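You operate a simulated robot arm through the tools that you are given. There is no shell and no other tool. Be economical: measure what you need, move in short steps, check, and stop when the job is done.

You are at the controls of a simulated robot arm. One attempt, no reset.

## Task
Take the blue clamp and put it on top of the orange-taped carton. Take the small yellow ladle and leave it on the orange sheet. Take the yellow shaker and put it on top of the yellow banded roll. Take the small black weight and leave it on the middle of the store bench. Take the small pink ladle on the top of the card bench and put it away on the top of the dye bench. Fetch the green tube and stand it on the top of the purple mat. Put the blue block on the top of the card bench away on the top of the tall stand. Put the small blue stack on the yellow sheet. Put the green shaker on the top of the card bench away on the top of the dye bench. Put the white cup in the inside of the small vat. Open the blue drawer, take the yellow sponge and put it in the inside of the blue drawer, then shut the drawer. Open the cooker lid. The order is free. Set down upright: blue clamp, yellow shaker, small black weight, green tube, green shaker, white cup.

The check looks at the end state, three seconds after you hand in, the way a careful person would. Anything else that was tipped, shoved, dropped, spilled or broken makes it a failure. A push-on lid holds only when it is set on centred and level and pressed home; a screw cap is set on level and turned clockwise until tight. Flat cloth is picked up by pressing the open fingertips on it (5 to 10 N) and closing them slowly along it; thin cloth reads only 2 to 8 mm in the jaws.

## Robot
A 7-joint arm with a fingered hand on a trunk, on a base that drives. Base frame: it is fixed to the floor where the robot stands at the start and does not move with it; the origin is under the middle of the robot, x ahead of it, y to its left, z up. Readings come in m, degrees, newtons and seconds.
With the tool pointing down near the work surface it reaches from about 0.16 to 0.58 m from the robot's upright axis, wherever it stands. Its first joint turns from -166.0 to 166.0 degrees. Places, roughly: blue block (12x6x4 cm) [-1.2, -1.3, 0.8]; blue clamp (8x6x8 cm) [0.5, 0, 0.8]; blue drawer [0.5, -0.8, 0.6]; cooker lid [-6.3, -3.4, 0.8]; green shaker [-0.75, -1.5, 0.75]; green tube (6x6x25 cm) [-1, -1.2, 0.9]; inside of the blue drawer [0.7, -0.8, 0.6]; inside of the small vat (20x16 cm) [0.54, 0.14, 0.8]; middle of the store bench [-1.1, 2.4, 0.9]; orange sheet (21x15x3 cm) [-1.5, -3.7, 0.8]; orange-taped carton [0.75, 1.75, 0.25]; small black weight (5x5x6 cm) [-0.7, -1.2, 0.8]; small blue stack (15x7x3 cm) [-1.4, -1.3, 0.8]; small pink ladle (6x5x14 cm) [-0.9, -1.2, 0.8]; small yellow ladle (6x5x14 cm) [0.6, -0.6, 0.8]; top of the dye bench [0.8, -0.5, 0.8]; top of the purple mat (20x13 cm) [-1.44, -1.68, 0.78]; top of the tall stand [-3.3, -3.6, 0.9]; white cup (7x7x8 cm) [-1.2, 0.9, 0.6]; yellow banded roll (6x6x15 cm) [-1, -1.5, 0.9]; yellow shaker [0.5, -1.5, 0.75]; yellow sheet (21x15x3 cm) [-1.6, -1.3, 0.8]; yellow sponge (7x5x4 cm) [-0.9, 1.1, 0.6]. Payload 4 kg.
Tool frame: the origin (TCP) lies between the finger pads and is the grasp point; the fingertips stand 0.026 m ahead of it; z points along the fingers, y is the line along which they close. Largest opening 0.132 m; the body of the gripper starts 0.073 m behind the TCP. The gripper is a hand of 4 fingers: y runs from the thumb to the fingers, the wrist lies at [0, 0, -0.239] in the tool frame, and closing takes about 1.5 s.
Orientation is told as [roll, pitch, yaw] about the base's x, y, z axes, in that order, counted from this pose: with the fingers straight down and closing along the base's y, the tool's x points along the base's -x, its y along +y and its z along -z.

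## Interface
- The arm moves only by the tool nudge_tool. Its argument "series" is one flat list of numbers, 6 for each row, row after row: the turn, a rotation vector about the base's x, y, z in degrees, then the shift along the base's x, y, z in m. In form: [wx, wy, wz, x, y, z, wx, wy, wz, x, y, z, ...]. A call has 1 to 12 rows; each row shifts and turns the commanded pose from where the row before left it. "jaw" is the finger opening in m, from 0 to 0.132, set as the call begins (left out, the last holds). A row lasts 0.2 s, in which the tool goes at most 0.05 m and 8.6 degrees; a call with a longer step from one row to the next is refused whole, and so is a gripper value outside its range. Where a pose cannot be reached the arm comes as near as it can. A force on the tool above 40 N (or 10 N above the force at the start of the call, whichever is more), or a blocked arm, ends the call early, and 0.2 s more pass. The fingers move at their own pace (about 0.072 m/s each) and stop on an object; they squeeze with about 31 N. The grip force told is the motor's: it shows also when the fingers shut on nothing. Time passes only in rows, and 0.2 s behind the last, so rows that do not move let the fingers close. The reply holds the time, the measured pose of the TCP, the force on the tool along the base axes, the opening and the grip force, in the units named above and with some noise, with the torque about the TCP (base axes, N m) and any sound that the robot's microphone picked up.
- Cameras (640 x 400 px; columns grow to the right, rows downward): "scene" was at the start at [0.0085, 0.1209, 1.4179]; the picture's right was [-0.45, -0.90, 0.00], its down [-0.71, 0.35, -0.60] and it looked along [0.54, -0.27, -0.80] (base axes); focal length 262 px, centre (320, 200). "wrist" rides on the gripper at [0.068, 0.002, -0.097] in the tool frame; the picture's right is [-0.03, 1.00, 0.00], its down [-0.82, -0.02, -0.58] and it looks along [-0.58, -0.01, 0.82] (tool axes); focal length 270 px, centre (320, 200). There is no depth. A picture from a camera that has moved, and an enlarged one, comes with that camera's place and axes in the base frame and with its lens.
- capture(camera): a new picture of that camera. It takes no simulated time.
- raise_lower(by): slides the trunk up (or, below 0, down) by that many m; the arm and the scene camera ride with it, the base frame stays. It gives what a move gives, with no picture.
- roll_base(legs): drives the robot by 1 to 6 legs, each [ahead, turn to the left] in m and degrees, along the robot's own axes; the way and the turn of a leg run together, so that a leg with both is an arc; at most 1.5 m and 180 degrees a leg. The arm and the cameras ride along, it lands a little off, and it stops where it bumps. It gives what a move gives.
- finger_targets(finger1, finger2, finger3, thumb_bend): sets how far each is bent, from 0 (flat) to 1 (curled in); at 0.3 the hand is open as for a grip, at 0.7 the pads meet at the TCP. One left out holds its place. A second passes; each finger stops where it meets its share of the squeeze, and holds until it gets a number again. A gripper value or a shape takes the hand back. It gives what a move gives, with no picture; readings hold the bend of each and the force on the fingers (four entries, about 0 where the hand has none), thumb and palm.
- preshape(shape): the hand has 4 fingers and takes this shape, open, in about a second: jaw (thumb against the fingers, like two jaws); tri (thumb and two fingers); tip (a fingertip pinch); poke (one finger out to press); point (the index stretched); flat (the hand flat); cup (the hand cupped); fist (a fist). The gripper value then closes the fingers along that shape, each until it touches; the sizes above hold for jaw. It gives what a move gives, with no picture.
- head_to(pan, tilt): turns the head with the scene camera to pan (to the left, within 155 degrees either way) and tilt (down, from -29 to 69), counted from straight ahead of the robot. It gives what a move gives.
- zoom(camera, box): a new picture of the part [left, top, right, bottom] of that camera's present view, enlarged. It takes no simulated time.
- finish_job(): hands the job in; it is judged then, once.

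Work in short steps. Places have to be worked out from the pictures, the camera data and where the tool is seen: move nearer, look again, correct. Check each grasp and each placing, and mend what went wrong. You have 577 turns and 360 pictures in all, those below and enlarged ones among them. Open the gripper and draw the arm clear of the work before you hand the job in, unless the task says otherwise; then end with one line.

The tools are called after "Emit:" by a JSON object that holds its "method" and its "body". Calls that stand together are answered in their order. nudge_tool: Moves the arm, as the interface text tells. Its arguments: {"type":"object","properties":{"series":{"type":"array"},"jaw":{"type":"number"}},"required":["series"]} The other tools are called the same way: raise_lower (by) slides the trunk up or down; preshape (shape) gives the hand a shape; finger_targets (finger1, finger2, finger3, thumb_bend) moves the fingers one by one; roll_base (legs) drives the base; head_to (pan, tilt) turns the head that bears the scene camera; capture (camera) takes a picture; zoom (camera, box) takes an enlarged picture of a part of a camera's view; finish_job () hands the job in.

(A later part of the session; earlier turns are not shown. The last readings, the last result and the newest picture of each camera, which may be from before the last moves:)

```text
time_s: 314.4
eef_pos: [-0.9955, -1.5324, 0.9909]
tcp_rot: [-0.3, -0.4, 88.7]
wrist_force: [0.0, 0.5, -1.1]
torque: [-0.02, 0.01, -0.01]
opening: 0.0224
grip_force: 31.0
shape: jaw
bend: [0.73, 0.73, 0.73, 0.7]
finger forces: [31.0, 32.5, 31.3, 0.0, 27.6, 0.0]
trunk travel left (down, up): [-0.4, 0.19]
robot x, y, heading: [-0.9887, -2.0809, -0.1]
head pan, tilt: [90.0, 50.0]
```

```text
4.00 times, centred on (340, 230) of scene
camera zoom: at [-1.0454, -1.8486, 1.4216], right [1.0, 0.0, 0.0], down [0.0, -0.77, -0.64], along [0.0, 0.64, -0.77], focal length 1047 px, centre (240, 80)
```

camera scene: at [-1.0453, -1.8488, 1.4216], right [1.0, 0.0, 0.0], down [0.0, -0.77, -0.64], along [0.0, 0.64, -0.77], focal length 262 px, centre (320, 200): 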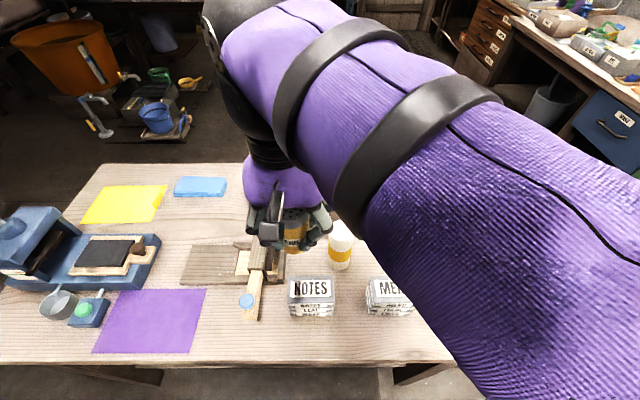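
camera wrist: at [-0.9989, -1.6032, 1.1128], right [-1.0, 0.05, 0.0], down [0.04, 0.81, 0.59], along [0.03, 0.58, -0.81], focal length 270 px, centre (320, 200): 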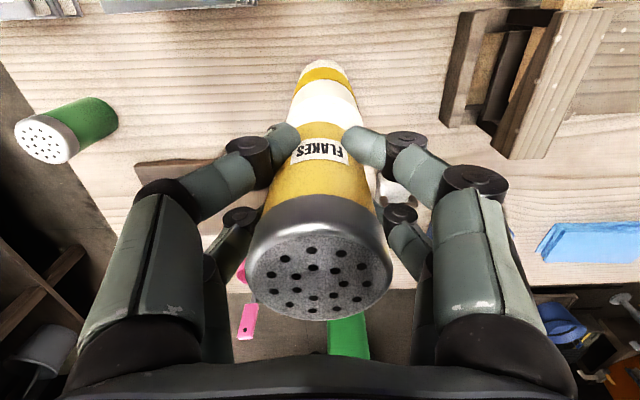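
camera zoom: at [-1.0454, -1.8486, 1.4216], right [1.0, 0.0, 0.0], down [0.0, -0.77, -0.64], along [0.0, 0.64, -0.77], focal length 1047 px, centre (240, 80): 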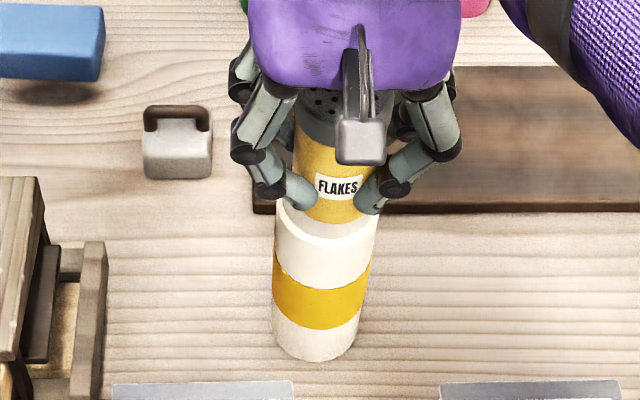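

Slight y correction −3 mm; keep lowering to contact.

Emit:
{"method": "nudge_tool", "body": {"series": [0, 0, 0, 0, -0.003, -0.006, 0, 0, 0, 0, 0, -0.006, 0, 0, 0, 0, 0, -0.004]}}

Emit:
{"method": "zoom", "body": {"camera": "scene", "box": [290, 180, 390, 280]}}

```text
time_s: 315.2
eef_pos: [-0.9968, -1.5366, 0.974]
tcp_rot: [-0.3, -0.6, 88.6]
wrist_force: [-0.3, -0.3, -0.5]
torque: [-0.02, -0.04, -0.01]
opening: 0.0222
grip_force: 31.1
shape: jaw
bend: [0.73, 0.73, 0.73, 0.7]
finger forces: [31.1, 32.5, 31.7, 0.0, 27.4, 0.0]
trunk travel left (down, up): [-0.4, 0.19]
robot x, y, heading: [-0.9836, -2.0807, -0.0]
head pan, tilt: [90.0, 50.0]
```

```text
4.00 times, centred on (340, 230) of scene
camera zoom: at [-1.0454, -1.8487, 1.4216], right [1.0, 0.0, 0.0], down [0.0, -0.77, -0.64], along [0.0, 0.64, -0.77], focal length 1047 px, centre (240, 80)
```

zoom: 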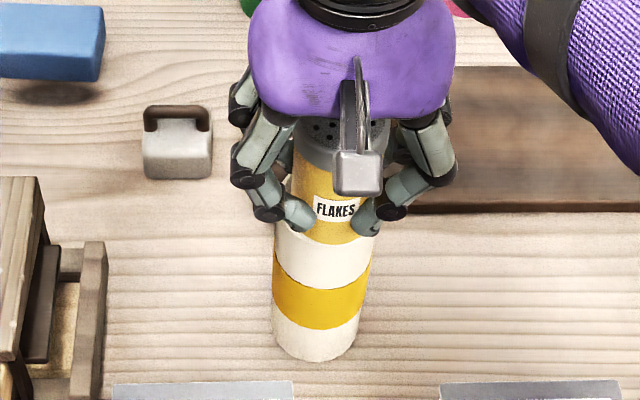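

Emit:
{"method": "nudge_tool", "body": {"series": [0, 0, 0, 0, 0, -0.004, 0, 0, 0, 0, 0, -0.003]}}

Emit:
{"method": "nudge_tool", "body": {"series": [0, 0, 0, 0, 0, -0.003]}}

```text
time_s: 315.9
eef_pos: [-0.998, -1.5372, 0.9722]
tcp_rot: [-0.1, -0.8, 88.7]
wrist_force: [0.3, -1.5, 23.2]
torque: [0.03, -0.03, 0.01]
opening: 0.023
grip_force: 30.7
shape: jaw
bend: [0.73, 0.74, 0.74, 0.71]
finger forces: [33.9, 35.0, 35.1, 0.0, 28.6, 0.1]
trunk travel left (down, up): [-0.4, 0.19]
robot x, y, heading: [-0.9851, -2.0799, -0.1]
head pan, tilt: [90.0, 50.0]
```

```text
time_s: 316.4
eef_pos: [-0.9974, -1.5357, 0.9722]
tcp_rot: [-0.4, -1.2, 88.8]
wrist_force: [1.1, -3.2, 16.8]
torque: [-0.1, -0.03, -0.03]
opening: 0.0232
grip_force: 31.0
shape: jaw
bend: [0.74, 0.74, 0.74, 0.71]
finger forces: [36.4, 36.4, 36.9, 0.1, 30.0, 0.0]
trunk travel left (down, up): [-0.4, 0.19]
robot x, y, heading: [-0.9886, -2.0809, -0.1]
head pan, tilt: [90.0, 50.0]
stopped in row 1: the force on the tool passed its limit at 41 N (the readings are from after the stop); the commanded pose is now the measured one
```

Contact. Look, then release.

Emit:
{"method": "nudge_tool", "body": {"series": [0, 0, 0, 0, 0, 0.002]}}

Emit:
{"method": "zoom", "body": {"camera": "scene", "box": [290, 180, 390, 280]}}

Emit:
{"method": "capture", "body": {"camera": "wrist"}}

```text
time_s: 316.8
eef_pos: [-0.997, -1.5357, 0.9709]
tcp_rot: [-0.4, -1.0, 88.7]
wrist_force: [0.5, -0.7, 12.2]
torque: [-0.02, -0.02, -0.01]
opening: 0.0231
grip_force: 30.9
shape: jaw
bend: [0.74, 0.74, 0.74, 0.71]
finger forces: [35.3, 36.7, 37.2, 0.1, 29.4, 0.0]
trunk travel left (down, up): [-0.4, 0.19]
robot x, y, heading: [-0.9859, -2.0798, 0.1]
head pan, tilt: [90.0, 50.0]
```

```text
4.00 times, centred on (340, 230) of scene
camera zoom: at [-1.0453, -1.8497, 1.4216], right [1.0, 0.0, 0.0], down [0.0, -0.77, -0.64], along [0.0, 0.64, -0.77], focal length 1047 px, centre (240, 80)
```

zoom: 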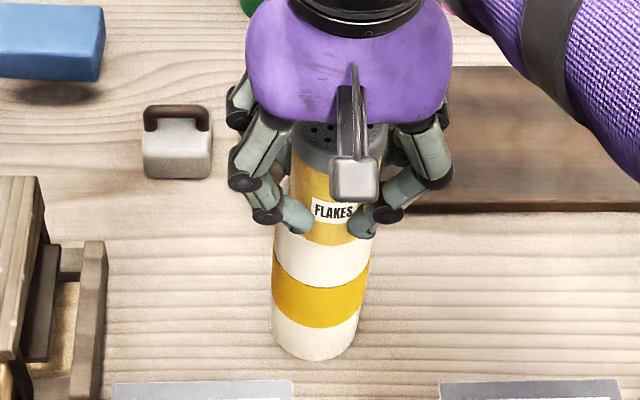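

```text
215 pictures are left
camera wrist: at [-1.0016, -1.6069, 1.0674], right [-1.0, 0.05, 0.0], down [0.04, 0.81, 0.59], along [0.03, 0.59, -0.81], focal length 270 px, centre (320, 200)
```

wrist: 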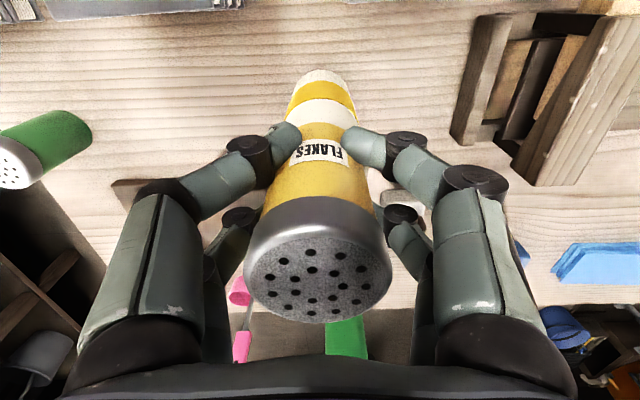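

Well aligned. Release slowly and lift away straight up.

Emit:
{"method": "nudge_tool", "body": {"series": [0, 0, 0, 0, 0, 0, 0, 0, 0, 0, 0, 0, 0, 0, 0, 0, 0, 0], "jaw": 0.05}}

Emit:
{"method": "nudge_tool", "body": {"series": [0, 0, 0, 0, 0, 0, 0, 0, 0, 0, 0, 0, 0, 0, 0, 0, 0, 0], "jaw": 0.12}}

Emit:
{"method": "nudge_tool", "body": {"series": [0, 0, 0, 0, 0, 0.03, 0, 0, 0, 0, 0, 0.04, 0, 0, 0, 0, 0, 0.045, 0, 0, 0, 0, 0, 0.045, 0, 0, 0, 0, -0.03, 0.0]}}

Emit:
{"method": "zoom", "body": {"camera": "scene", "box": [230, 150, 430, 290]}}

```text
time_s: 317.6
eef_pos: [-0.9984, -1.5366, 0.9716]
tcp_rot: [-0.3, -0.9, 88.6]
wrist_force: [0.3, -0.1, 0.5]
torque: [0.02, 0.02, -0.03]
opening: 0.0495
grip_force: 0.0
shape: jaw
bend: [0.74, 0.74, 0.74, 0.7]
finger forces: [0.1, 0.0, 0.0, 0.0, 0.0, 0.0]
trunk travel left (down, up): [-0.4, 0.19]
robot x, y, heading: [-0.99, -2.0775, -0.2]
head pan, tilt: [90.0, 50.0]
```

```text
time_s: 318.4
eef_pos: [-0.998, -1.5359, 0.9716]
tcp_rot: [-0.3, -0.9, 88.7]
wrist_force: [-0.4, -0.9, -0.3]
torque: [-0.01, -0.01, -0.02]
opening: 0.1197
grip_force: 0.0
shape: jaw
bend: [0.47, 0.47, 0.47, 0.32]
finger forces: [0.1, 0.0, 0.0, 0.1, 0.0, 0.0]
trunk travel left (down, up): [-0.4, 0.19]
robot x, y, heading: [-0.9835, -2.0811, -0.2]
head pan, tilt: [90.0, 50.0]
```

```text
time_s: 319.6
eef_pos: [-0.9974, -1.563, 1.1313]
tcp_rot: [-0.4, -0.7, 88.7]
wrist_force: [-1.2, -0.7, -0.2]
torque: [-0.04, 0.02, 0.01]
opening: 0.1199
grip_force: 0.1
shape: jaw
bend: [0.47, 0.47, 0.47, 0.32]
finger forces: [0.0, 0.0, 0.0, 0.0, 0.0, 0.0]
trunk travel left (down, up): [-0.4, 0.19]
robot x, y, heading: [-0.9889, -2.0811, 0.1]
head pan, tilt: [90.0, 50.0]
```

```text
2.86 times, centred on (330, 220) of scene
camera zoom: at [-1.0457, -1.8481, 1.4214], right [1.0, 0.0, 0.0], down [0.0, -0.77, -0.64], along [0.0, 0.64, -0.77], focal length 748 px, centre (291, 143)
```

zoom: 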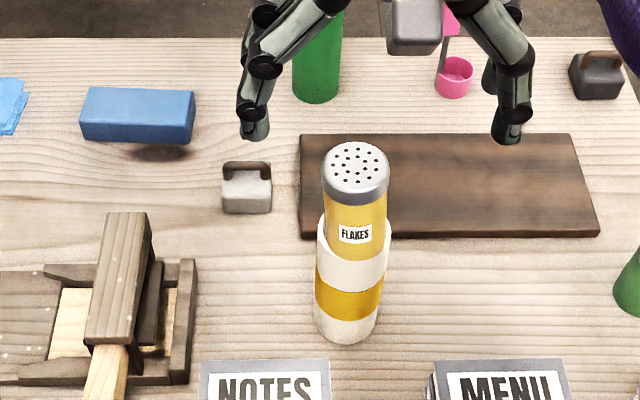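

Yellow shaker stands on the roll. Next the green shaker at about (−0.74, −1.505): drive forward 0.2 m.

Emit:
{"method": "roll_base", "body": {"legs": [[0.22, 0]]}}

Emit:
{"method": "nudge_tool", "body": {"series": [0, 0, 0, 0.02, 0.02, 0, 0, 0, 0, 0.02, 0.02, 0], "jaw": 0.1}}

Emit:
{"method": "capture", "body": {"camera": "wrist"}}

Emit:
{"method": "capture", "body": {"camera": "scene"}}

```text
time_s: 321.3
eef_pos: [-0.7745, -1.5648, 1.1323]
tcp_rot: [-0.3, -0.9, 88.3]
wrist_force: [0.1, 0.1, -0.5]
torque: [0.01, 0.0, 0.0]
opening: 0.1197
grip_force: 0.1
shape: jaw
bend: [0.47, 0.47, 0.47, 0.32]
finger forces: [0.0, 0.1, 0.1, 0.0, 0.0, 0.1]
trunk travel left (down, up): [-0.4, 0.19]
robot x, y, heading: [-0.7706, -2.0801, -0.4]
head pan, tilt: [90.0, 50.0]
```

```text
time_s: 321.9
eef_pos: [-0.7332, -1.5249, 1.1332]
tcp_rot: [-0.3, -1.0, 88.4]
wrist_force: [0.9, 0.1, 0.7]
torque: [0.05, 0.01, 0.02]
opening: 0.1004
grip_force: 0.0
shape: jaw
bend: [0.63, 0.63, 0.63, 0.5]
finger forces: [0.0, 0.1, 0.0, 0.1, 0.0, 0.1]
trunk travel left (down, up): [-0.4, 0.19]
robot x, y, heading: [-0.7661, -2.0805, -0.6]
head pan, tilt: [90.0, 50.0]
```

```text
213 pictures are left
camera wrist: at [-0.7385, -1.595, 1.2292], right [-1.0, 0.05, 0.0], down [0.04, 0.81, 0.59], along [0.03, 0.59, -0.81], focal length 270 px, centre (320, 200)
```

wrist: 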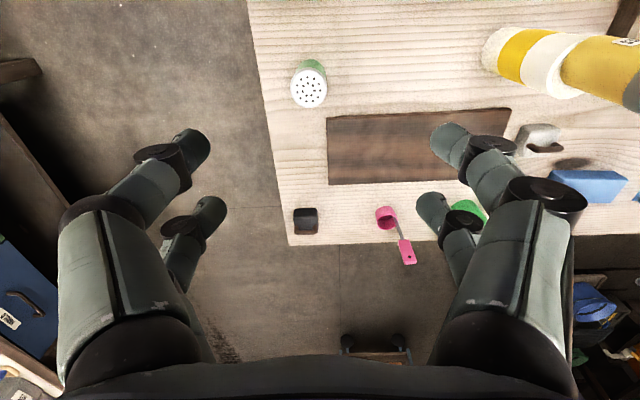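

```text
212 pictures are left
camera scene: at [-0.8232, -1.8493, 1.4215], right [1.0, -0.01, 0.0], down [-0.01, -0.77, -0.64], along [0.0, 0.64, -0.77], focal length 262 px, centre (320, 200)
```

scene: 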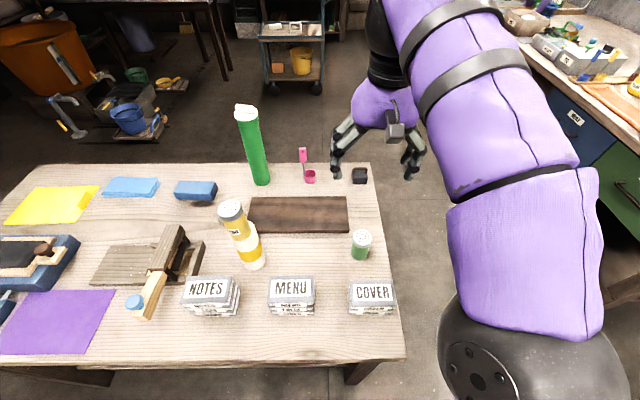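

Green shaker top at (−0.722, −1.511, 0.877). Descend over it.

Emit:
{"method": "nudge_tool", "body": {"series": [0, 0, 0, 0.006, 0.007, -0.045, 0, 0, 0, 0.005, 0.007, -0.045, 0, 0, 0, 0, 0, -0.045, 0, 0, 0, 0, 0, -0.045]}}

Emit:
{"method": "capture", "body": {"camera": "wrist"}}

```text
time_s: 322.9
eef_pos: [-0.7246, -1.5109, 0.9508]
tcp_rot: [-0.3, -0.9, 88.4]
wrist_force: [0.0, 0.4, 0.4]
torque: [0.03, 0.02, 0.01]
opening: 0.1003
grip_force: 0.0
shape: jaw
bend: [0.63, 0.63, 0.63, 0.5]
finger forces: [0.0, 0.0, 0.0, 0.1, 0.0, 0.0]
trunk travel left (down, up): [-0.4, 0.19]
robot x, y, heading: [-0.7678, -2.0834, -0.4]
head pan, tilt: [90.0, 50.0]
```

```text
211 pictures are left
camera wrist: at [-0.7287, -1.5817, 1.0467], right [-1.0, 0.05, 0.0], down [0.04, 0.81, 0.59], along [0.03, 0.59, -0.81], focal length 270 px, centre (320, 200)
```

wrist: 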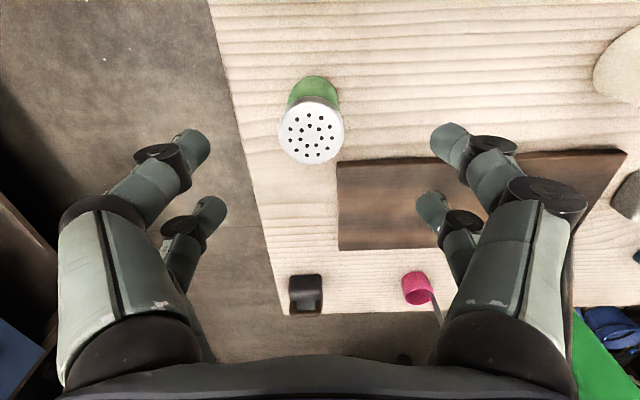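

Emit:
{"method": "nudge_tool", "body": {"series": [0, 0, 0, 0.004, -0.002, -0.045, 0, 0, 0, 0, 0, -0.045, 0, 0, 0, 0, 0, -0.033]}}

Emit:
{"method": "nudge_tool", "body": {"series": [0, 0, 0, 0, 0, 0, 0, 0, 0, 0, 0, 0, 0, 0, 0, 0, 0, 0, 0, 0, 0, 0, 0, 0, 0, 0, 0, 0, 0, 0, 0, 0, 0, 0, 0, 0, 0, 0, 0, 0, 0, 0], "jaw": 0.015}}

Emit:
{"method": "capture", "body": {"camera": "wrist"}}

```text
time_s: 323.7
eef_pos: [-0.72, -1.5126, 0.8271]
tcp_rot: [-0.3, -0.9, 88.4]
wrist_force: [-0.4, -0.6, -0.1]
torque: [0.02, 0.06, 0.03]
opening: 0.1005
grip_force: 0.1
shape: jaw
bend: [0.63, 0.63, 0.63, 0.5]
finger forces: [0.0, 0.1, 0.1, 0.0, 0.0, 0.1]
trunk travel left (down, up): [-0.4, 0.19]
robot x, y, heading: [-0.7669, -2.0813, -0.3]
head pan, tilt: [90.0, 50.0]
```

```text
time_s: 325.3
eef_pos: [-0.7198, -1.513, 0.8274]
tcp_rot: [-0.4, -0.9, 88.4]
wrist_force: [0.1, -0.3, -1.3]
torque: [0.01, 0.0, -0.01]
opening: 0.014
grip_force: 31.2
shape: jaw
bend: [0.73, 0.73, 0.73, 0.72]
finger forces: [0.0, 31.3, 37.3, 0.1, 0.0, 0.1]
trunk travel left (down, up): [-0.4, 0.19]
robot x, y, heading: [-0.7668, -2.083, -0.3]
head pan, tilt: [90.0, 50.0]
```

```text
210 pictures are left
camera wrist: at [-0.7243, -1.5835, 0.9229], right [-1.0, 0.05, 0.0], down [0.04, 0.81, 0.59], along [0.03, 0.59, -0.81], focal length 270 px, centre (320, 200)
```

wrist: 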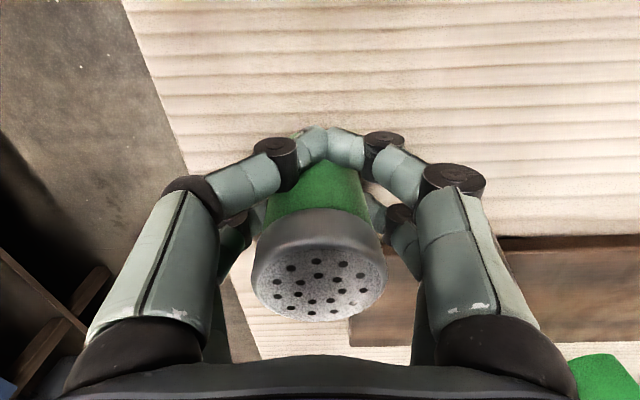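

Only the far pair grips; shaker sits ~1.5 cm further. Reopen, shift +1.5 cm, close again.

Emit:
{"method": "nudge_tool", "body": {"series": [0, 0, 0, 0, 0, 0, 0, 0, 0, 0, 0, 0, 0, 0, 0, 0, 0, 0, 0, 0, 0, 0, 0, 0, 0, 0, 0, 0, 0.008, 0, 0, 0, 0, 0, 0.007, 0], "jaw": 0.09}}

Emit:
{"method": "nudge_tool", "body": {"series": [0, 0, 0, 0, 0, 0, 0, 0, 0, 0, 0, 0, 0, 0, 0, 0, 0, 0, 0, 0, 0, 0, 0, 0, 0, 0, 0, 0, 0, 0, 0, 0, 0, 0, 0, 0, 0, 0, 0, 0, 0, 0], "jaw": 0.015}}

Emit:
{"method": "capture", "body": {"camera": "wrist"}}

```text
time_s: 326.7
eef_pos: [-0.7199, -1.4969, 0.8278]
tcp_rot: [-0.3, -0.9, 88.5]
wrist_force: [0.5, 0.4, -1.0]
torque: [0.03, 0.01, 0.01]
opening: 0.0898
grip_force: 0.1
shape: jaw
bend: [0.69, 0.69, 0.69, 0.6]
finger forces: [0.1, 0.1, 0.0, 0.1, 0.0, 0.0]
trunk travel left (down, up): [-0.4, 0.19]
robot x, y, heading: [-0.7686, -2.0824, -0.3]
head pan, tilt: [90.0, 50.0]
```

```text
time_s: 328.3
eef_pos: [-0.7191, -1.4968, 0.8278]
tcp_rot: [-0.3, -0.8, 88.4]
wrist_force: [0.2, 0.5, 0.1]
torque: [0.02, -0.02, 0.02]
opening: 0.0242
grip_force: 30.7
shape: jaw
bend: [0.73, 0.73, 0.73, 0.7]
finger forces: [33.5, 0.1, 0.0, 0.0, 32.9, 0.0]
trunk travel left (down, up): [-0.4, 0.19]
robot x, y, heading: [-0.7693, -2.083, -0.4]
head pan, tilt: [90.0, 50.0]
```

```text
209 pictures are left
camera wrist: at [-0.724, -1.5679, 0.9231], right [-1.0, 0.05, 0.0], down [0.04, 0.81, 0.59], along [0.03, 0.59, -0.81], focal length 270 px, centre (320, 200)
```

wrist: 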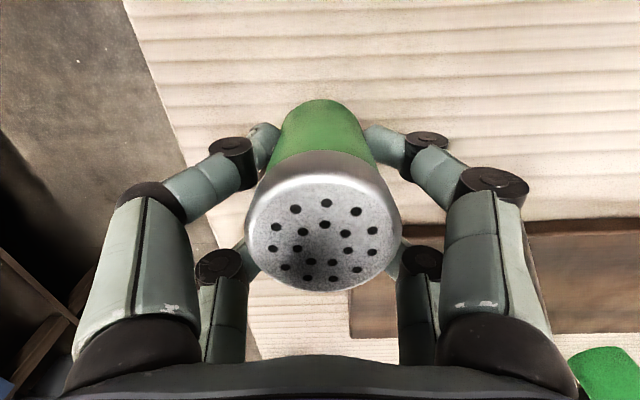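

Now only the near pair holds; the middle is right. Reopen, shift back 8 mm, close.

Emit:
{"method": "nudge_tool", "body": {"series": [0, 0, 0, 0, 0, 0, 0, 0, 0, 0, 0, 0, 0, 0, 0, 0, 0, 0, 0, 0, 0, 0, -0.008, 0], "jaw": 0.08}}

Emit:
{"method": "nudge_tool", "body": {"series": [0, 0, 0, 0, 0, 0, 0, 0, 0, 0, 0, 0, 0, 0, 0, 0, 0, 0, 0, 0, 0, 0, 0, 0, 0, 0, 0, 0, 0, 0, 0, 0, 0, 0, 0, 0, 0, 0, 0, 0, 0, 0], "jaw": 0.01}}

Emit:
{"method": "nudge_tool", "body": {"series": [0, 0, 0, 0, 0, 0.02, 0, 0, 0, 0, 0, 0.04, 0, 0, 0, 0, 0, 0.045, 0, 0, 0, 0, 0, 0.045, 0, 0, 0, 0, 0, 0.045, 0, 0, 0, 0, 0, 0.045]}}

Emit:
{"method": "capture", "body": {"camera": "wrist"}}

```text
time_s: 329.3
eef_pos: [-0.7198, -1.5057, 0.8275]
tcp_rot: [-0.3, -0.9, 88.4]
wrist_force: [-0.3, 0.4, 0.0]
torque: [0.0, 0.01, -0.03]
opening: 0.0795
grip_force: 0.1
shape: jaw
bend: [0.71, 0.71, 0.71, 0.7]
finger forces: [0.0, 0.0, 0.0, 0.1, 0.0, 0.1]
trunk travel left (down, up): [-0.4, 0.19]
robot x, y, heading: [-0.7653, -2.0823, -0.5]
head pan, tilt: [90.0, 50.0]
```

```text
time_s: 330.9
eef_pos: [-0.7199, -1.5055, 0.8287]
tcp_rot: [-0.3, -0.9, 88.4]
wrist_force: [0.7, 0.1, -0.2]
torque: [-0.02, -0.01, 0.0]
opening: 0.025
grip_force: 30.8
shape: jaw
bend: [0.73, 0.73, 0.73, 0.7]
finger forces: [29.9, 29.3, 26.5, 0.0, 27.8, 0.0]
trunk travel left (down, up): [-0.4, 0.19]
robot x, y, heading: [-0.768, -2.0812, -0.1]
head pan, tilt: [90.0, 50.0]
```

```text
time_s: 332.3
eef_pos: [-0.7168, -1.5068, 1.0709]
tcp_rot: [-0.3, -0.9, 88.5]
wrist_force: [-0.1, -0.2, -1.1]
torque: [0.01, 0.0, 0.02]
opening: 0.0239
grip_force: 31.0
shape: jaw
bend: [0.73, 0.73, 0.73, 0.7]
finger forces: [30.9, 30.5, 27.2, 0.0, 30.2, 0.0]
trunk travel left (down, up): [-0.4, 0.19]
robot x, y, heading: [-0.7681, -2.0747, -0.5]
head pan, tilt: [90.0, 50.0]
```

```text
208 pictures are left
camera wrist: at [-0.7218, -1.5777, 1.1657], right [-1.0, 0.05, 0.0], down [0.04, 0.81, 0.59], along [0.03, 0.59, -0.81], focal length 270 px, centre (320, 200)
```

wrist: 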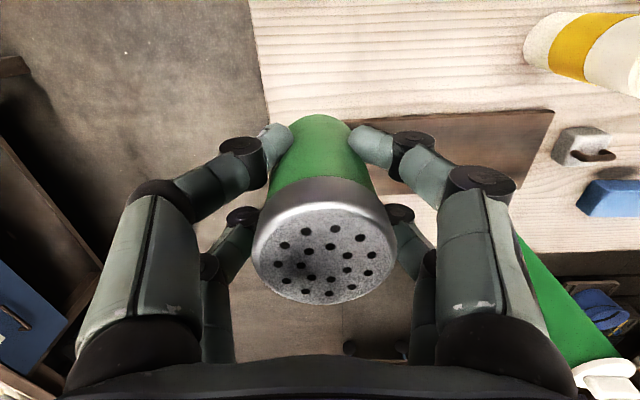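

All four digits hold the shaker. I raise the trunk fully for clearance and drive to the dye bench, ending with the arm (left) over it near y −1.2.

Emit:
{"method": "raise_lower", "body": {"by": 0.19}}

Emit:
{"method": "roll_base", "body": {"legs": [[0.81, 0], [0, -90], [-0.8, 0]]}}

Emit:
{"method": "capture", "body": {"camera": "scene"}}

Emit:
{"method": "capture", "body": {"camera": "wrist"}}

```text
time_s: 334.4
eef_pos: [-0.7169, -1.507, 1.2601]
tcp_rot: [-0.4, -0.9, 88.4]
wrist_force: [0.2, -0.5, -1.2]
torque: [-0.04, 0.01, 0.0]
opening: 0.0247
grip_force: 30.8
shape: jaw
bend: [0.73, 0.73, 0.73, 0.7]
finger forces: [31.0, 30.7, 27.1, 0.0, 30.1, 0.0]
trunk travel left (down, up): [-0.59, 0.0]
robot x, y, heading: [-0.7671, -2.0792, -0.3]
head pan, tilt: [90.0, 50.0]
```

```text
time_s: 346.8
eef_pos: [0.6229, -1.3391, 1.2592]
tcp_rot: [-0.3, -0.9, -1.1]
wrist_force: [-0.8, -1.2, -0.6]
torque: [0.02, 0.01, 0.03]
opening: 0.024
grip_force: 30.4
shape: jaw
bend: [0.73, 0.73, 0.73, 0.7]
finger forces: [31.4, 32.1, 28.9, 0.0, 29.1, 0.0]
trunk travel left (down, up): [-0.59, 0.0]
robot x, y, heading: [0.0472, -1.296, -89.8]
head pan, tilt: [90.0, 50.0]
```

```text
207 pictures are left
camera scene: at [0.2796, -1.2337, 1.6115], right [0.0, -1.0, 0.0], down [-0.77, 0.0, -0.64], along [0.64, 0.0, -0.77], focal length 262 px, centre (320, 200)
```

scene: 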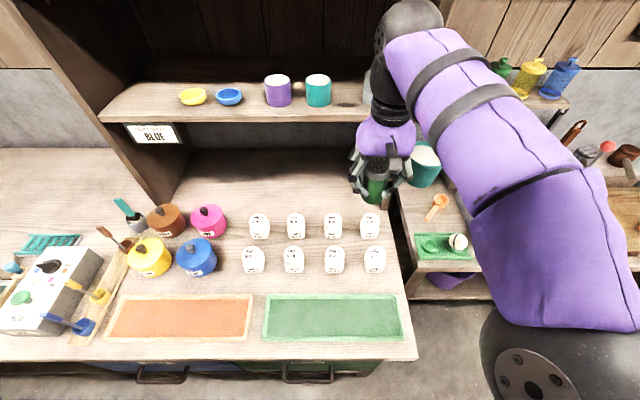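

```text
206 pictures are left
camera wrist: at [0.552, -1.3367, 1.3554], right [0.04, 1.0, 0.0], down [0.81, -0.03, 0.59], along [0.59, -0.03, -0.81], focal length 270 px, centre (320, 200)
```

wrist: 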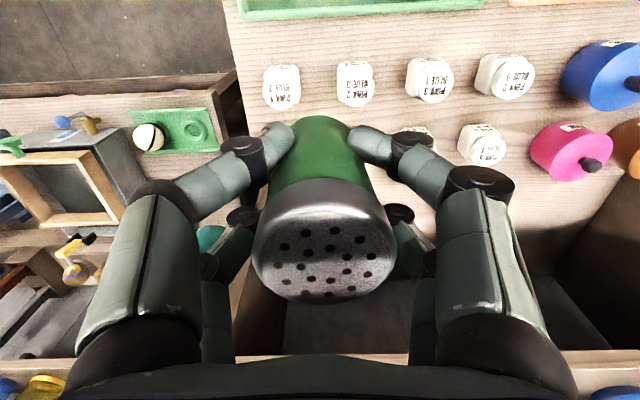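

Emit:
{"method": "zoom", "body": {"camera": "scene", "box": [140, 190, 430, 360]}}

```text
2.21 times, centred on (285, 275) of scene
camera zoom: at [0.2796, -1.2337, 1.6115], right [0.0, -1.0, 0.0], down [-0.77, 0.0, -0.64], along [0.64, 0.0, -0.77], focal length 578 px, centre (397, 34)
```

zoom: 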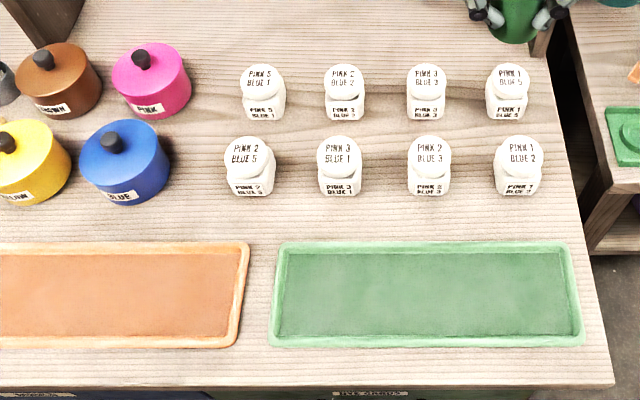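

There's a 7 cm free strip (x 0.575–0.644) between the green tray and the bottles. I'll set the shaker at (0.608, −1.22), between bottle columns.

Emit:
{"method": "raise_lower", "body": {"by": -0.19}}

Emit:
{"method": "nudge_tool", "body": {"series": [0, 0, 0, -0.005, 0.04, 0, 0, 0, 0, -0.005, 0.04, 0, 0, 0, 0, -0.005, 0.039, 0, 0, 0, 0, 0, 0, -0.04, 0, 0, 0, 0, 0, -0.04, 0, 0, 0, 0, 0, -0.04]}}

Emit:
{"method": "zoom", "body": {"camera": "scene", "box": [200, 150, 430, 300]}}

Emit:
{"method": "capture", "body": {"camera": "wrist"}}

```text
time_s: 348.9
eef_pos: [0.6227, -1.3395, 1.0695]
tcp_rot: [-0.3, -0.9, -1.1]
wrist_force: [0.6, 0.9, -0.5]
torque: [0.03, -0.01, 0.02]
opening: 0.0242
grip_force: 31.3
shape: jaw
bend: [0.73, 0.73, 0.73, 0.7]
finger forces: [31.4, 31.9, 28.9, 0.0, 29.2, 0.0]
trunk travel left (down, up): [-0.4, 0.19]
robot x, y, heading: [0.0474, -1.2922, -90.0]
head pan, tilt: [90.0, 50.0]
```

```text
time_s: 350.3
eef_pos: [0.6055, -1.2188, 0.9488]
tcp_rot: [-0.3, -0.9, -1.0]
wrist_force: [-0.1, -0.2, -1.9]
torque: [0.02, 0.04, -0.03]
opening: 0.0239
grip_force: 31.5
shape: jaw
bend: [0.73, 0.73, 0.73, 0.7]
finger forces: [32.7, 33.9, 31.2, 0.0, 29.2, 0.1]
trunk travel left (down, up): [-0.4, 0.19]
robot x, y, heading: [0.0467, -1.2932, -90.0]
head pan, tilt: [90.0, 50.0]
```

```text
2.67 times, centred on (315, 225) of scene
camera zoom: at [0.2795, -1.2339, 1.4216], right [0.0, -1.0, 0.0], down [-0.77, 0.0, -0.64], along [0.64, 0.0, -0.77], focal length 698 px, centre (333, 133)
```

zoom: 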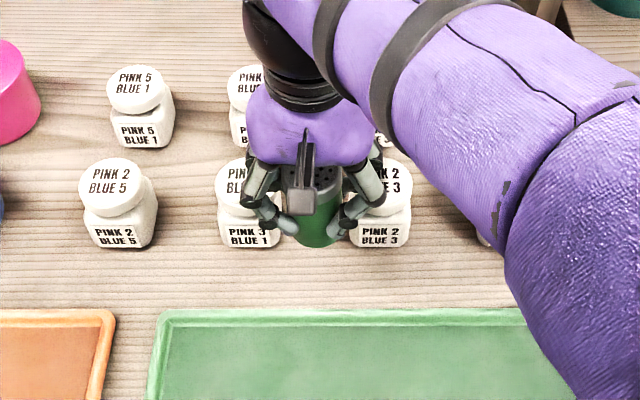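

```text
203 pictures are left
camera wrist: at [0.5365, -1.2171, 1.0443], right [0.04, 1.0, 0.0], down [0.81, -0.03, 0.59], along [0.59, -0.03, -0.81], focal length 270 px, centre (320, 200)
```

wrist: 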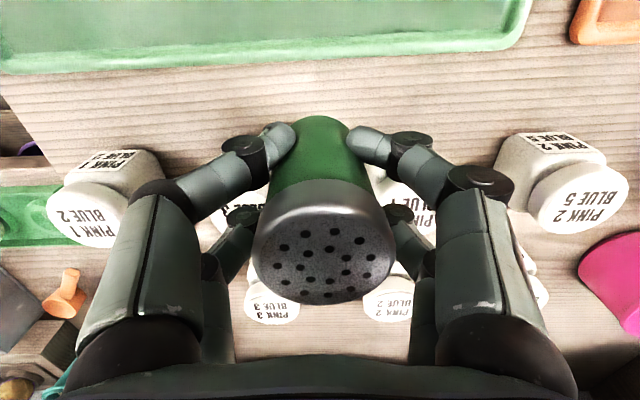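

Margins ~1 cm. Shift −4 mm in x and lower stepwise.

Emit:
{"method": "nudge_tool", "body": {"series": [0, 0, 0, -0.004, 0, -0.03, 0, 0, 0, 0, 0, -0.03, 0, 0, 0, 0, 0, -0.02]}}

Emit:
{"method": "zoom", "body": {"camera": "scene", "box": [260, 170, 380, 280]}}

```text
time_s: 351.1
eef_pos: [0.6032, -1.2213, 0.8691]
tcp_rot: [-0.3, -0.9, -1.1]
wrist_force: [0.0, -0.1, -1.7]
torque: [-0.01, 0.01, 0.01]
opening: 0.0237
grip_force: 31.3
shape: jaw
bend: [0.73, 0.73, 0.73, 0.7]
finger forces: [33.3, 34.8, 32.1, 0.0, 29.8, 0.1]
trunk travel left (down, up): [-0.4, 0.19]
robot x, y, heading: [0.0453, -1.2941, -90.2]
head pan, tilt: [90.0, 50.0]
```

```text
3.64 times, centred on (320, 225) of scene
camera zoom: at [0.2796, -1.2339, 1.4216], right [0.0, -1.0, 0.0], down [-0.77, 0.0, -0.64], along [0.64, 0.0, -0.77], focal length 952 px, centre (320, 109)
```

zoom: 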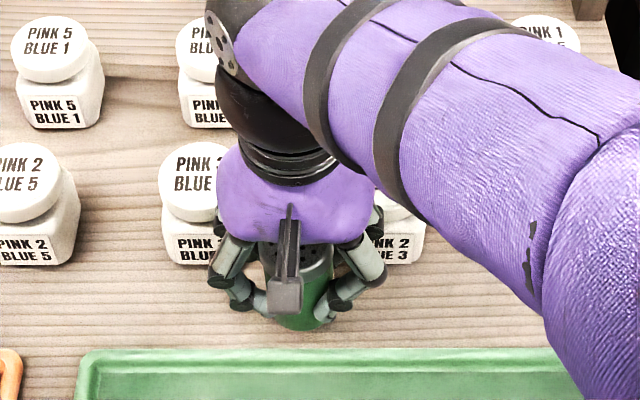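

Emit:
{"method": "nudge_tool", "body": {"series": [0, 0, 0, 0, 0, -0.006, 0, 0, 0, 0, 0, -0.005]}}

Emit:
{"method": "nudge_tool", "body": {"series": [0, 0, 0, 0, 0, -0.004, 0, 0, 0, 0, 0, -0.003]}}

```text
time_s: 351.7
eef_pos: [0.6026, -1.2204, 0.8584]
tcp_rot: [-0.4, -0.9, -1.1]
wrist_force: [0.8, 0.5, -0.5]
torque: [-0.01, 0.02, -0.03]
opening: 0.0234
grip_force: 30.7
shape: jaw
bend: [0.73, 0.73, 0.73, 0.7]
finger forces: [33.4, 34.9, 32.1, 0.1, 29.9, 0.0]
trunk travel left (down, up): [-0.4, 0.19]
robot x, y, heading: [0.0518, -1.2969, -90.0]
head pan, tilt: [90.0, 50.0]
```

```text
time_s: 352.3
eef_pos: [0.6043, -1.2197, 0.8516]
tcp_rot: [-0.3, -1.0, -1.2]
wrist_force: [-0.2, -0.2, -0.2]
torque: [0.02, -0.01, -0.03]
opening: 0.0235
grip_force: 31.1
shape: jaw
bend: [0.73, 0.73, 0.73, 0.7]
finger forces: [33.3, 34.9, 32.1, 0.0, 30.0, 0.1]
trunk travel left (down, up): [-0.4, 0.19]
robot x, y, heading: [0.0482, -1.2978, -90.1]
head pan, tilt: [90.0, 50.0]
```

Emit:
{"method": "nudge_tool", "body": {"series": [0, 0, 0, 0, 0, -0.004, 0, 0, 0, 0, 0, -0.003]}}

Emit:
{"method": "nudge_tool", "body": {"series": [0, 0, 0, 0, 0, -0.003, 0, 0, 0, 0, 0, -0.003]}}

```text
time_s: 352.9
eef_pos: [0.6033, -1.22, 0.8457]
tcp_rot: [-0.1, -1.1, -1.0]
wrist_force: [0.0, -0.2, 10.9]
torque: [-0.07, 0.04, -0.01]
opening: 0.0236
grip_force: 31.7
shape: jaw
bend: [0.74, 0.73, 0.73, 0.7]
finger forces: [34.7, 35.7, 33.2, 0.1, 31.4, 0.0]
trunk travel left (down, up): [-0.4, 0.19]
robot x, y, heading: [0.0482, -1.2947, -90.0]
head pan, tilt: [90.0, 50.0]
```

```text
time_s: 353.5
eef_pos: [0.6043, -1.2192, 0.8472]
tcp_rot: [-0.2, -1.7, -1.1]
wrist_force: [-4.7, -2.4, 16.8]
torque: [-0.11, 0.17, -0.04]
opening: 0.0241
grip_force: 31.6
shape: jaw
bend: [0.74, 0.74, 0.73, 0.71]
finger forces: [38.5, 37.5, 34.4, 0.0, 35.1, 0.1]
trunk travel left (down, up): [-0.4, 0.19]
robot x, y, heading: [0.0489, -1.2967, -90.0]
head pan, tilt: [90.0, 50.0]
stopped in row 2: the force on the tool passed its limit at 43 N (the readings are from after the stop); the commanded pose is now the measured one
```

Contact. Release and rise.

Emit:
{"method": "nudge_tool", "body": {"series": [0, 0, 0, 0, 0, 0.001, 0, 0, 0, 0, 0, 0, 0, 0, 0, 0, 0, 0], "jaw": 0.05}}

Emit:
{"method": "nudge_tool", "body": {"series": [0, 0, 0, 0, 0, 0, 0, 0, 0, 0, 0, 0], "jaw": 0.075}}

Emit:
{"method": "nudge_tool", "body": {"series": [0, 0, 0, 0, 0, 0.03, 0, 0, 0, 0, 0, 0.04, 0, 0, 0, 0, 0, 0.045, 0, 0, 0, 0, 0, 0.045, 0, 0, 0, -0.02, 0, 0.045]}}

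Emit:
{"method": "zoom", "body": {"camera": "scene", "box": [200, 150, 430, 300]}}

```text
time_s: 354.3
eef_pos: [0.6055, -1.2209, 0.8457]
tcp_rot: [-0.2, -1.4, -1.1]
wrist_force: [-0.7, 0.2, 0.6]
torque: [-0.01, -0.01, 0.05]
opening: 0.0497
grip_force: 0.1
shape: jaw
bend: [0.74, 0.74, 0.74, 0.7]
finger forces: [0.0, 0.0, 0.1, 0.1, 0.0, 0.0]
trunk travel left (down, up): [-0.4, 0.19]
robot x, y, heading: [0.0446, -1.2903, -90.2]
head pan, tilt: [90.0, 50.0]
```

```text
time_s: 354.9
eef_pos: [0.6059, -1.2209, 0.8451]
tcp_rot: [-0.2, -1.4, -1.2]
wrist_force: [-0.1, -0.4, 0.0]
torque: [-0.03, 0.03, -0.05]
opening: 0.0747
grip_force: 0.0
shape: jaw
bend: [0.72, 0.72, 0.72, 0.7]
finger forces: [0.0, 0.0, 0.1, 0.0, 0.1, 0.0]
trunk travel left (down, up): [-0.4, 0.19]
robot x, y, heading: [0.0462, -1.2928, -90.2]
head pan, tilt: [90.0, 50.0]
```

```text
time_s: 356.1
eef_pos: [0.5845, -1.221, 1.0497]
tcp_rot: [-0.2, -1.5, -1.1]
wrist_force: [0.5, -0.8, -0.4]
torque: [0.02, 0.05, 0.02]
opening: 0.074
grip_force: 0.1
shape: jaw
bend: [0.72, 0.72, 0.72, 0.7]
finger forces: [0.2, 0.0, 0.0, 0.0, 0.0, 0.0]
trunk travel left (down, up): [-0.4, 0.19]
robot x, y, heading: [0.0465, -1.2962, -90.1]
head pan, tilt: [90.0, 50.0]
```

```text
2.67 times, centred on (315, 225) of scene
camera zoom: at [0.28, -1.2339, 1.4215], right [0.0, -1.0, 0.0], down [-0.77, 0.0, -0.64], along [0.64, 0.0, -0.77], focal length 698 px, centre (333, 133)
```

zoom: 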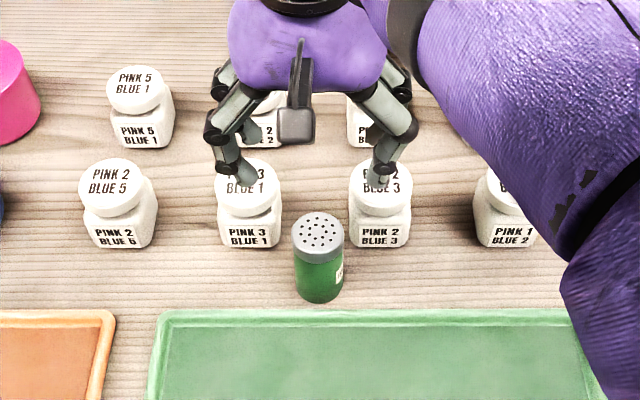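

Green shaker placed. Next the yellow ladle near (0.6, −0.6): retract a little, reverse along the bench, and look.

Emit:
{"method": "nudge_tool", "body": {"series": [0, 0, 0, -0.04, 0, 0.03, 0, 0, 0, -0.04, 0, 0.03]}}

Emit:
{"method": "roll_base", "body": {"legs": [[-0.66, 0]]}}

Emit:
{"method": "capture", "body": {"camera": "scene"}}

Emit:
{"method": "capture", "body": {"camera": "wrist"}}

```text
time_s: 356.7
eef_pos: [0.5047, -1.2199, 1.1089]
tcp_rot: [-0.2, -1.4, -1.1]
wrist_force: [0.0, -0.3, 0.1]
torque: [-0.02, 0.03, -0.01]
opening: 0.0745
grip_force: 0.1
shape: jaw
bend: [0.72, 0.72, 0.72, 0.7]
finger forces: [0.0, 0.0, 0.0, 0.0, 0.0, 0.1]
trunk travel left (down, up): [-0.4, 0.19]
robot x, y, heading: [0.0455, -1.2917, -90.1]
head pan, tilt: [90.0, 50.0]
```

```text
time_s: 360.3
eef_pos: [0.504, -0.5667, 1.1083]
tcp_rot: [-0.1, -1.4, -0.8]
wrist_force: [-0.2, 0.4, -0.2]
torque: [0.04, -0.02, 0.01]
opening: 0.0747
grip_force: 0.0
shape: jaw
bend: [0.72, 0.72, 0.72, 0.7]
finger forces: [0.0, 0.0, 0.1, 0.0, 0.0, 0.0]
trunk travel left (down, up): [-0.4, 0.19]
robot x, y, heading: [0.0455, -0.6443, -89.6]
head pan, tilt: [90.0, 50.0]
```

```text
200 pictures are left
camera scene: at [0.2779, -0.5811, 1.4216], right [0.01, -1.0, 0.0], down [-0.77, 0.0, -0.64], along [0.64, 0.0, -0.77], focal length 262 px, centre (320, 200)
```

scene: 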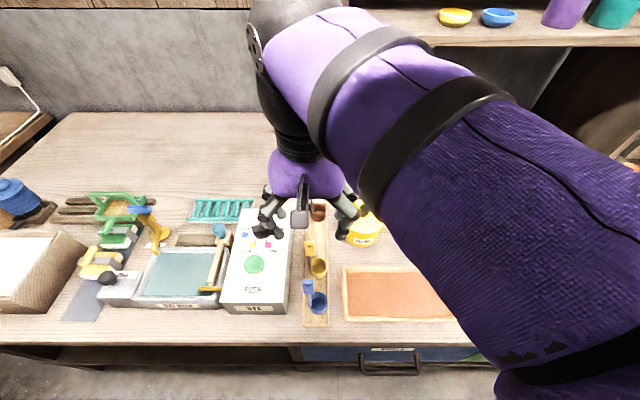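

```text
199 pictures are left
camera wrist: at [0.433, -0.5639, 1.2034], right [0.04, 1.0, 0.0], down [0.8, -0.03, 0.6], along [0.6, -0.03, -0.8], focal length 270 px, centre (320, 200)
```

wrist: 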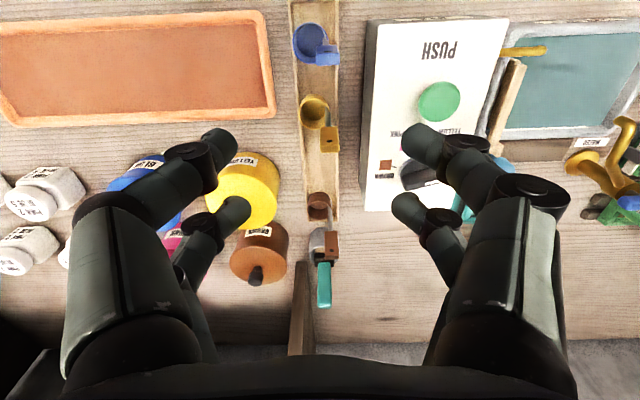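

Emit:
{"method": "zoom", "body": {"camera": "scene", "box": [260, 190, 360, 340]}}

Emit:
{"method": "zoom", "body": {"camera": "wrist", "box": [270, 10, 380, 230]}}

```text
2.67 times, centred on (310, 265) of scene
camera zoom: at [0.2779, -0.5811, 1.4216], right [0.01, -1.0, 0.0], down [-0.77, 0.0, -0.64], along [0.64, 0.0, -0.77], focal length 698 px, centre (347, 27)
```

zoom: 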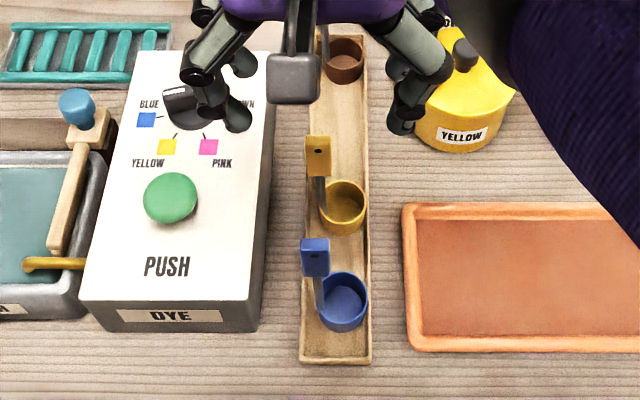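

```text
1.82 times, centred on (325, 120) of wrist
camera zoom: at [0.433, -0.5639, 1.2034], right [0.04, 1.0, 0.0], down [0.8, -0.03, 0.6], along [0.6, -0.03, -0.8], focal length 491 px, centre (311, 346)
```

zoom: 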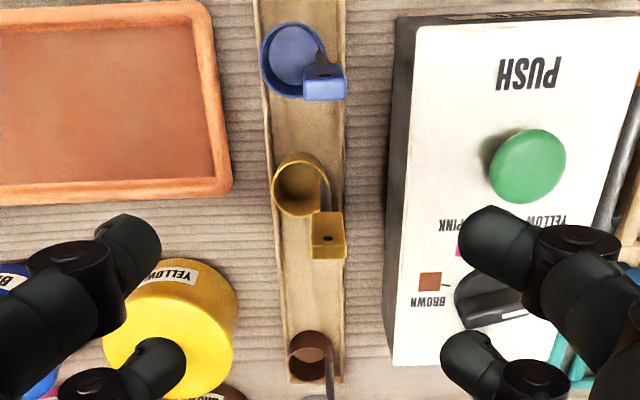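

Yellow ladle's grip block is at about (0.5625, −0.559, 0.915), 2.2 cm wide in y. I'll pinch it with the far pair: TCP to (0.5425, −0.559), jaw 5 cm, down to 0.95 first.

Emit:
{"method": "nudge_tool", "body": {"series": [0, 0, 0, 0.02, 0.004, -0.03, 0, 0, 0, 0.0185, 0.004, -0.04, 0, 0, 0, 0, 0, -0.04, 0, 0, 0, 0, 0, -0.04], "jaw": 0.05}}

Emit:
{"method": "capture", "body": {"camera": "wrist"}}

Emit:
{"method": "zoom", "body": {"camera": "scene", "box": [260, 190, 360, 340]}}

```text
time_s: 361.3
eef_pos: [0.5419, -0.5589, 0.9571]
tcp_rot: [-0.1, -1.4, -0.8]
wrist_force: [-0.1, 0.0, -0.6]
torque: [-0.01, -0.05, 0.0]
opening: 0.0502
grip_force: 0.1
shape: jaw
bend: [0.73, 0.73, 0.73, 0.7]
finger forces: [0.0, 0.0, 0.0, 0.0, 0.1, 0.0]
trunk travel left (down, up): [-0.4, 0.19]
robot x, y, heading: [0.0438, -0.644, -89.7]
head pan, tilt: [90.0, 50.0]
```

```text
196 pictures are left
camera wrist: at [0.4708, -0.5566, 1.0527], right [0.04, 1.0, 0.0], down [0.8, -0.03, 0.6], along [0.6, -0.02, -0.8], focal length 270 px, centre (320, 200)
```

wrist: 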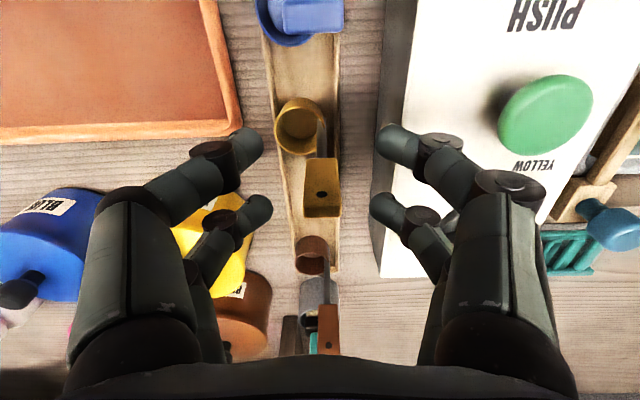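

```text
2.67 times, centred on (310, 265) of scene
camera zoom: at [0.2778, -0.5811, 1.4216], right [0.01, -1.0, 0.0], down [-0.77, 0.0, -0.64], along [0.64, 0.0, -0.77], focal length 698 px, centre (347, 27)
```

zoom: 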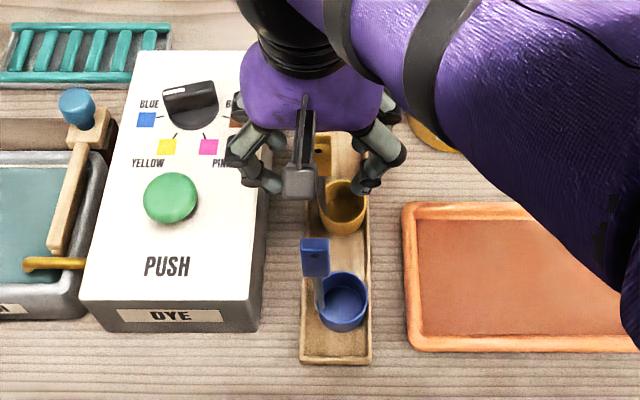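

Block lies between the far fingertips, and the DYE box top (0.876) stays below the tips. Descend to 0.914 and close.

Emit:
{"method": "nudge_tool", "body": {"series": [0, 0, 0, 0.001, 0.001, -0.022, 0, 0, 0, 0, 0, -0.021]}}

Emit:
{"method": "nudge_tool", "body": {"series": [0, 0, 0, 0, 0, 0, 0, 0, 0, 0, 0, 0, 0, 0, 0, 0, 0, 0, 0, 0, 0, 0, 0, 0, 0, 0, 0, 0, 0, 0, 0, 0, 0, 0, 0, 0], "jaw": 0}}

Emit:
{"method": "capture", "body": {"camera": "wrist"}}

```text
time_s: 361.9
eef_pos: [0.5434, -0.557, 0.9158]
tcp_rot: [-0.1, -1.4, -0.8]
wrist_force: [0.1, -0.4, -0.2]
torque: [0.0, 0.0, 0.0]
opening: 0.0502
grip_force: 0.2
shape: jaw
bend: [0.73, 0.73, 0.73, 0.7]
finger forces: [0.0, 0.0, 0.1, 0.1, 0.1, 0.0]
trunk travel left (down, up): [-0.4, 0.19]
robot x, y, heading: [0.0485, -0.6403, -89.4]
head pan, tilt: [90.0, 50.0]
```

```text
time_s: 363.3
eef_pos: [0.5422, -0.5566, 0.9162]
tcp_rot: [-0.2, -1.3, -0.8]
wrist_force: [-0.5, -0.2, -0.2]
torque: [0.02, 0.03, -0.01]
opening: 0.0002
grip_force: 31.3
shape: jaw
bend: [0.62, 0.72, 0.72, 0.7]
finger forces: [0.1, 27.4, 27.4, 0.0, 0.1, 0.0]
trunk travel left (down, up): [-0.4, 0.19]
robot x, y, heading: [0.0444, -0.642, -89.7]
head pan, tilt: [90.0, 50.0]
```

```text
194 pictures are left
camera wrist: at [0.4721, -0.5553, 1.0109], right [0.04, 1.0, 0.0], down [0.8, -0.03, 0.6], along [0.6, -0.03, -0.8], focal length 270 px, centre (320, 200)
```

wrist: 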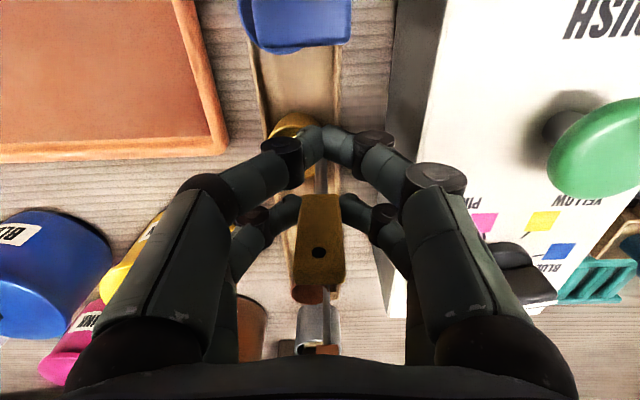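

f2/f3 hold the handle (27 N). Lift and check.

Emit:
{"method": "nudge_tool", "body": {"series": [0, 0, 0, 0, 0, 0.015, 0, 0, 0, 0, 0, 0.04, 0, 0, 0, 0, 0, 0.045, 0, 0, 0, 0, 0, 0.045, 0, 0, 0, -0.02, 0, 0.045, 0, 0, 0, -0.04, 0, 0.02]}}

Emit:
{"method": "capture", "body": {"camera": "scene"}}

```text
time_s: 364.7
eef_pos: [0.4816, -0.5588, 1.125]
tcp_rot: [-0.2, -1.2, -0.8]
wrist_force: [-0.1, 0.1, -1.0]
torque: [0.02, 0.02, 0.02]
opening: 0.0
grip_force: 31.0
shape: jaw
bend: [0.62, 0.72, 0.72, 0.7]
finger forces: [0.0, 27.2, 27.3, 0.0, 0.1, 0.0]
trunk travel left (down, up): [-0.4, 0.19]
robot x, y, heading: [0.0493, -0.6426, -89.9]
head pan, tilt: [90.0, 50.0]
```

```text
193 pictures are left
camera scene: at [0.2782, -0.5809, 1.4215], right [0.01, -1.0, 0.0], down [-0.77, 0.0, -0.64], along [0.64, 0.0, -0.77], focal length 262 px, centre (320, 200)
```

scene: 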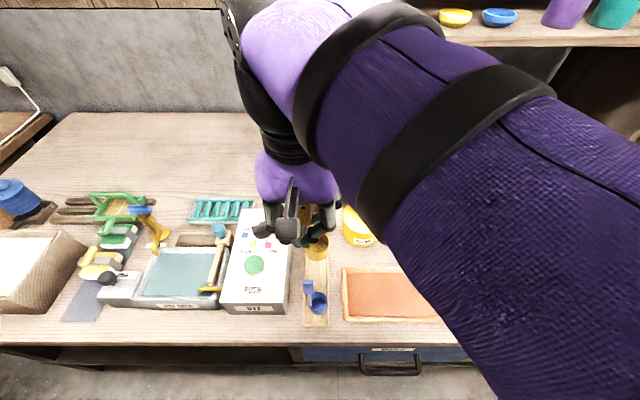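

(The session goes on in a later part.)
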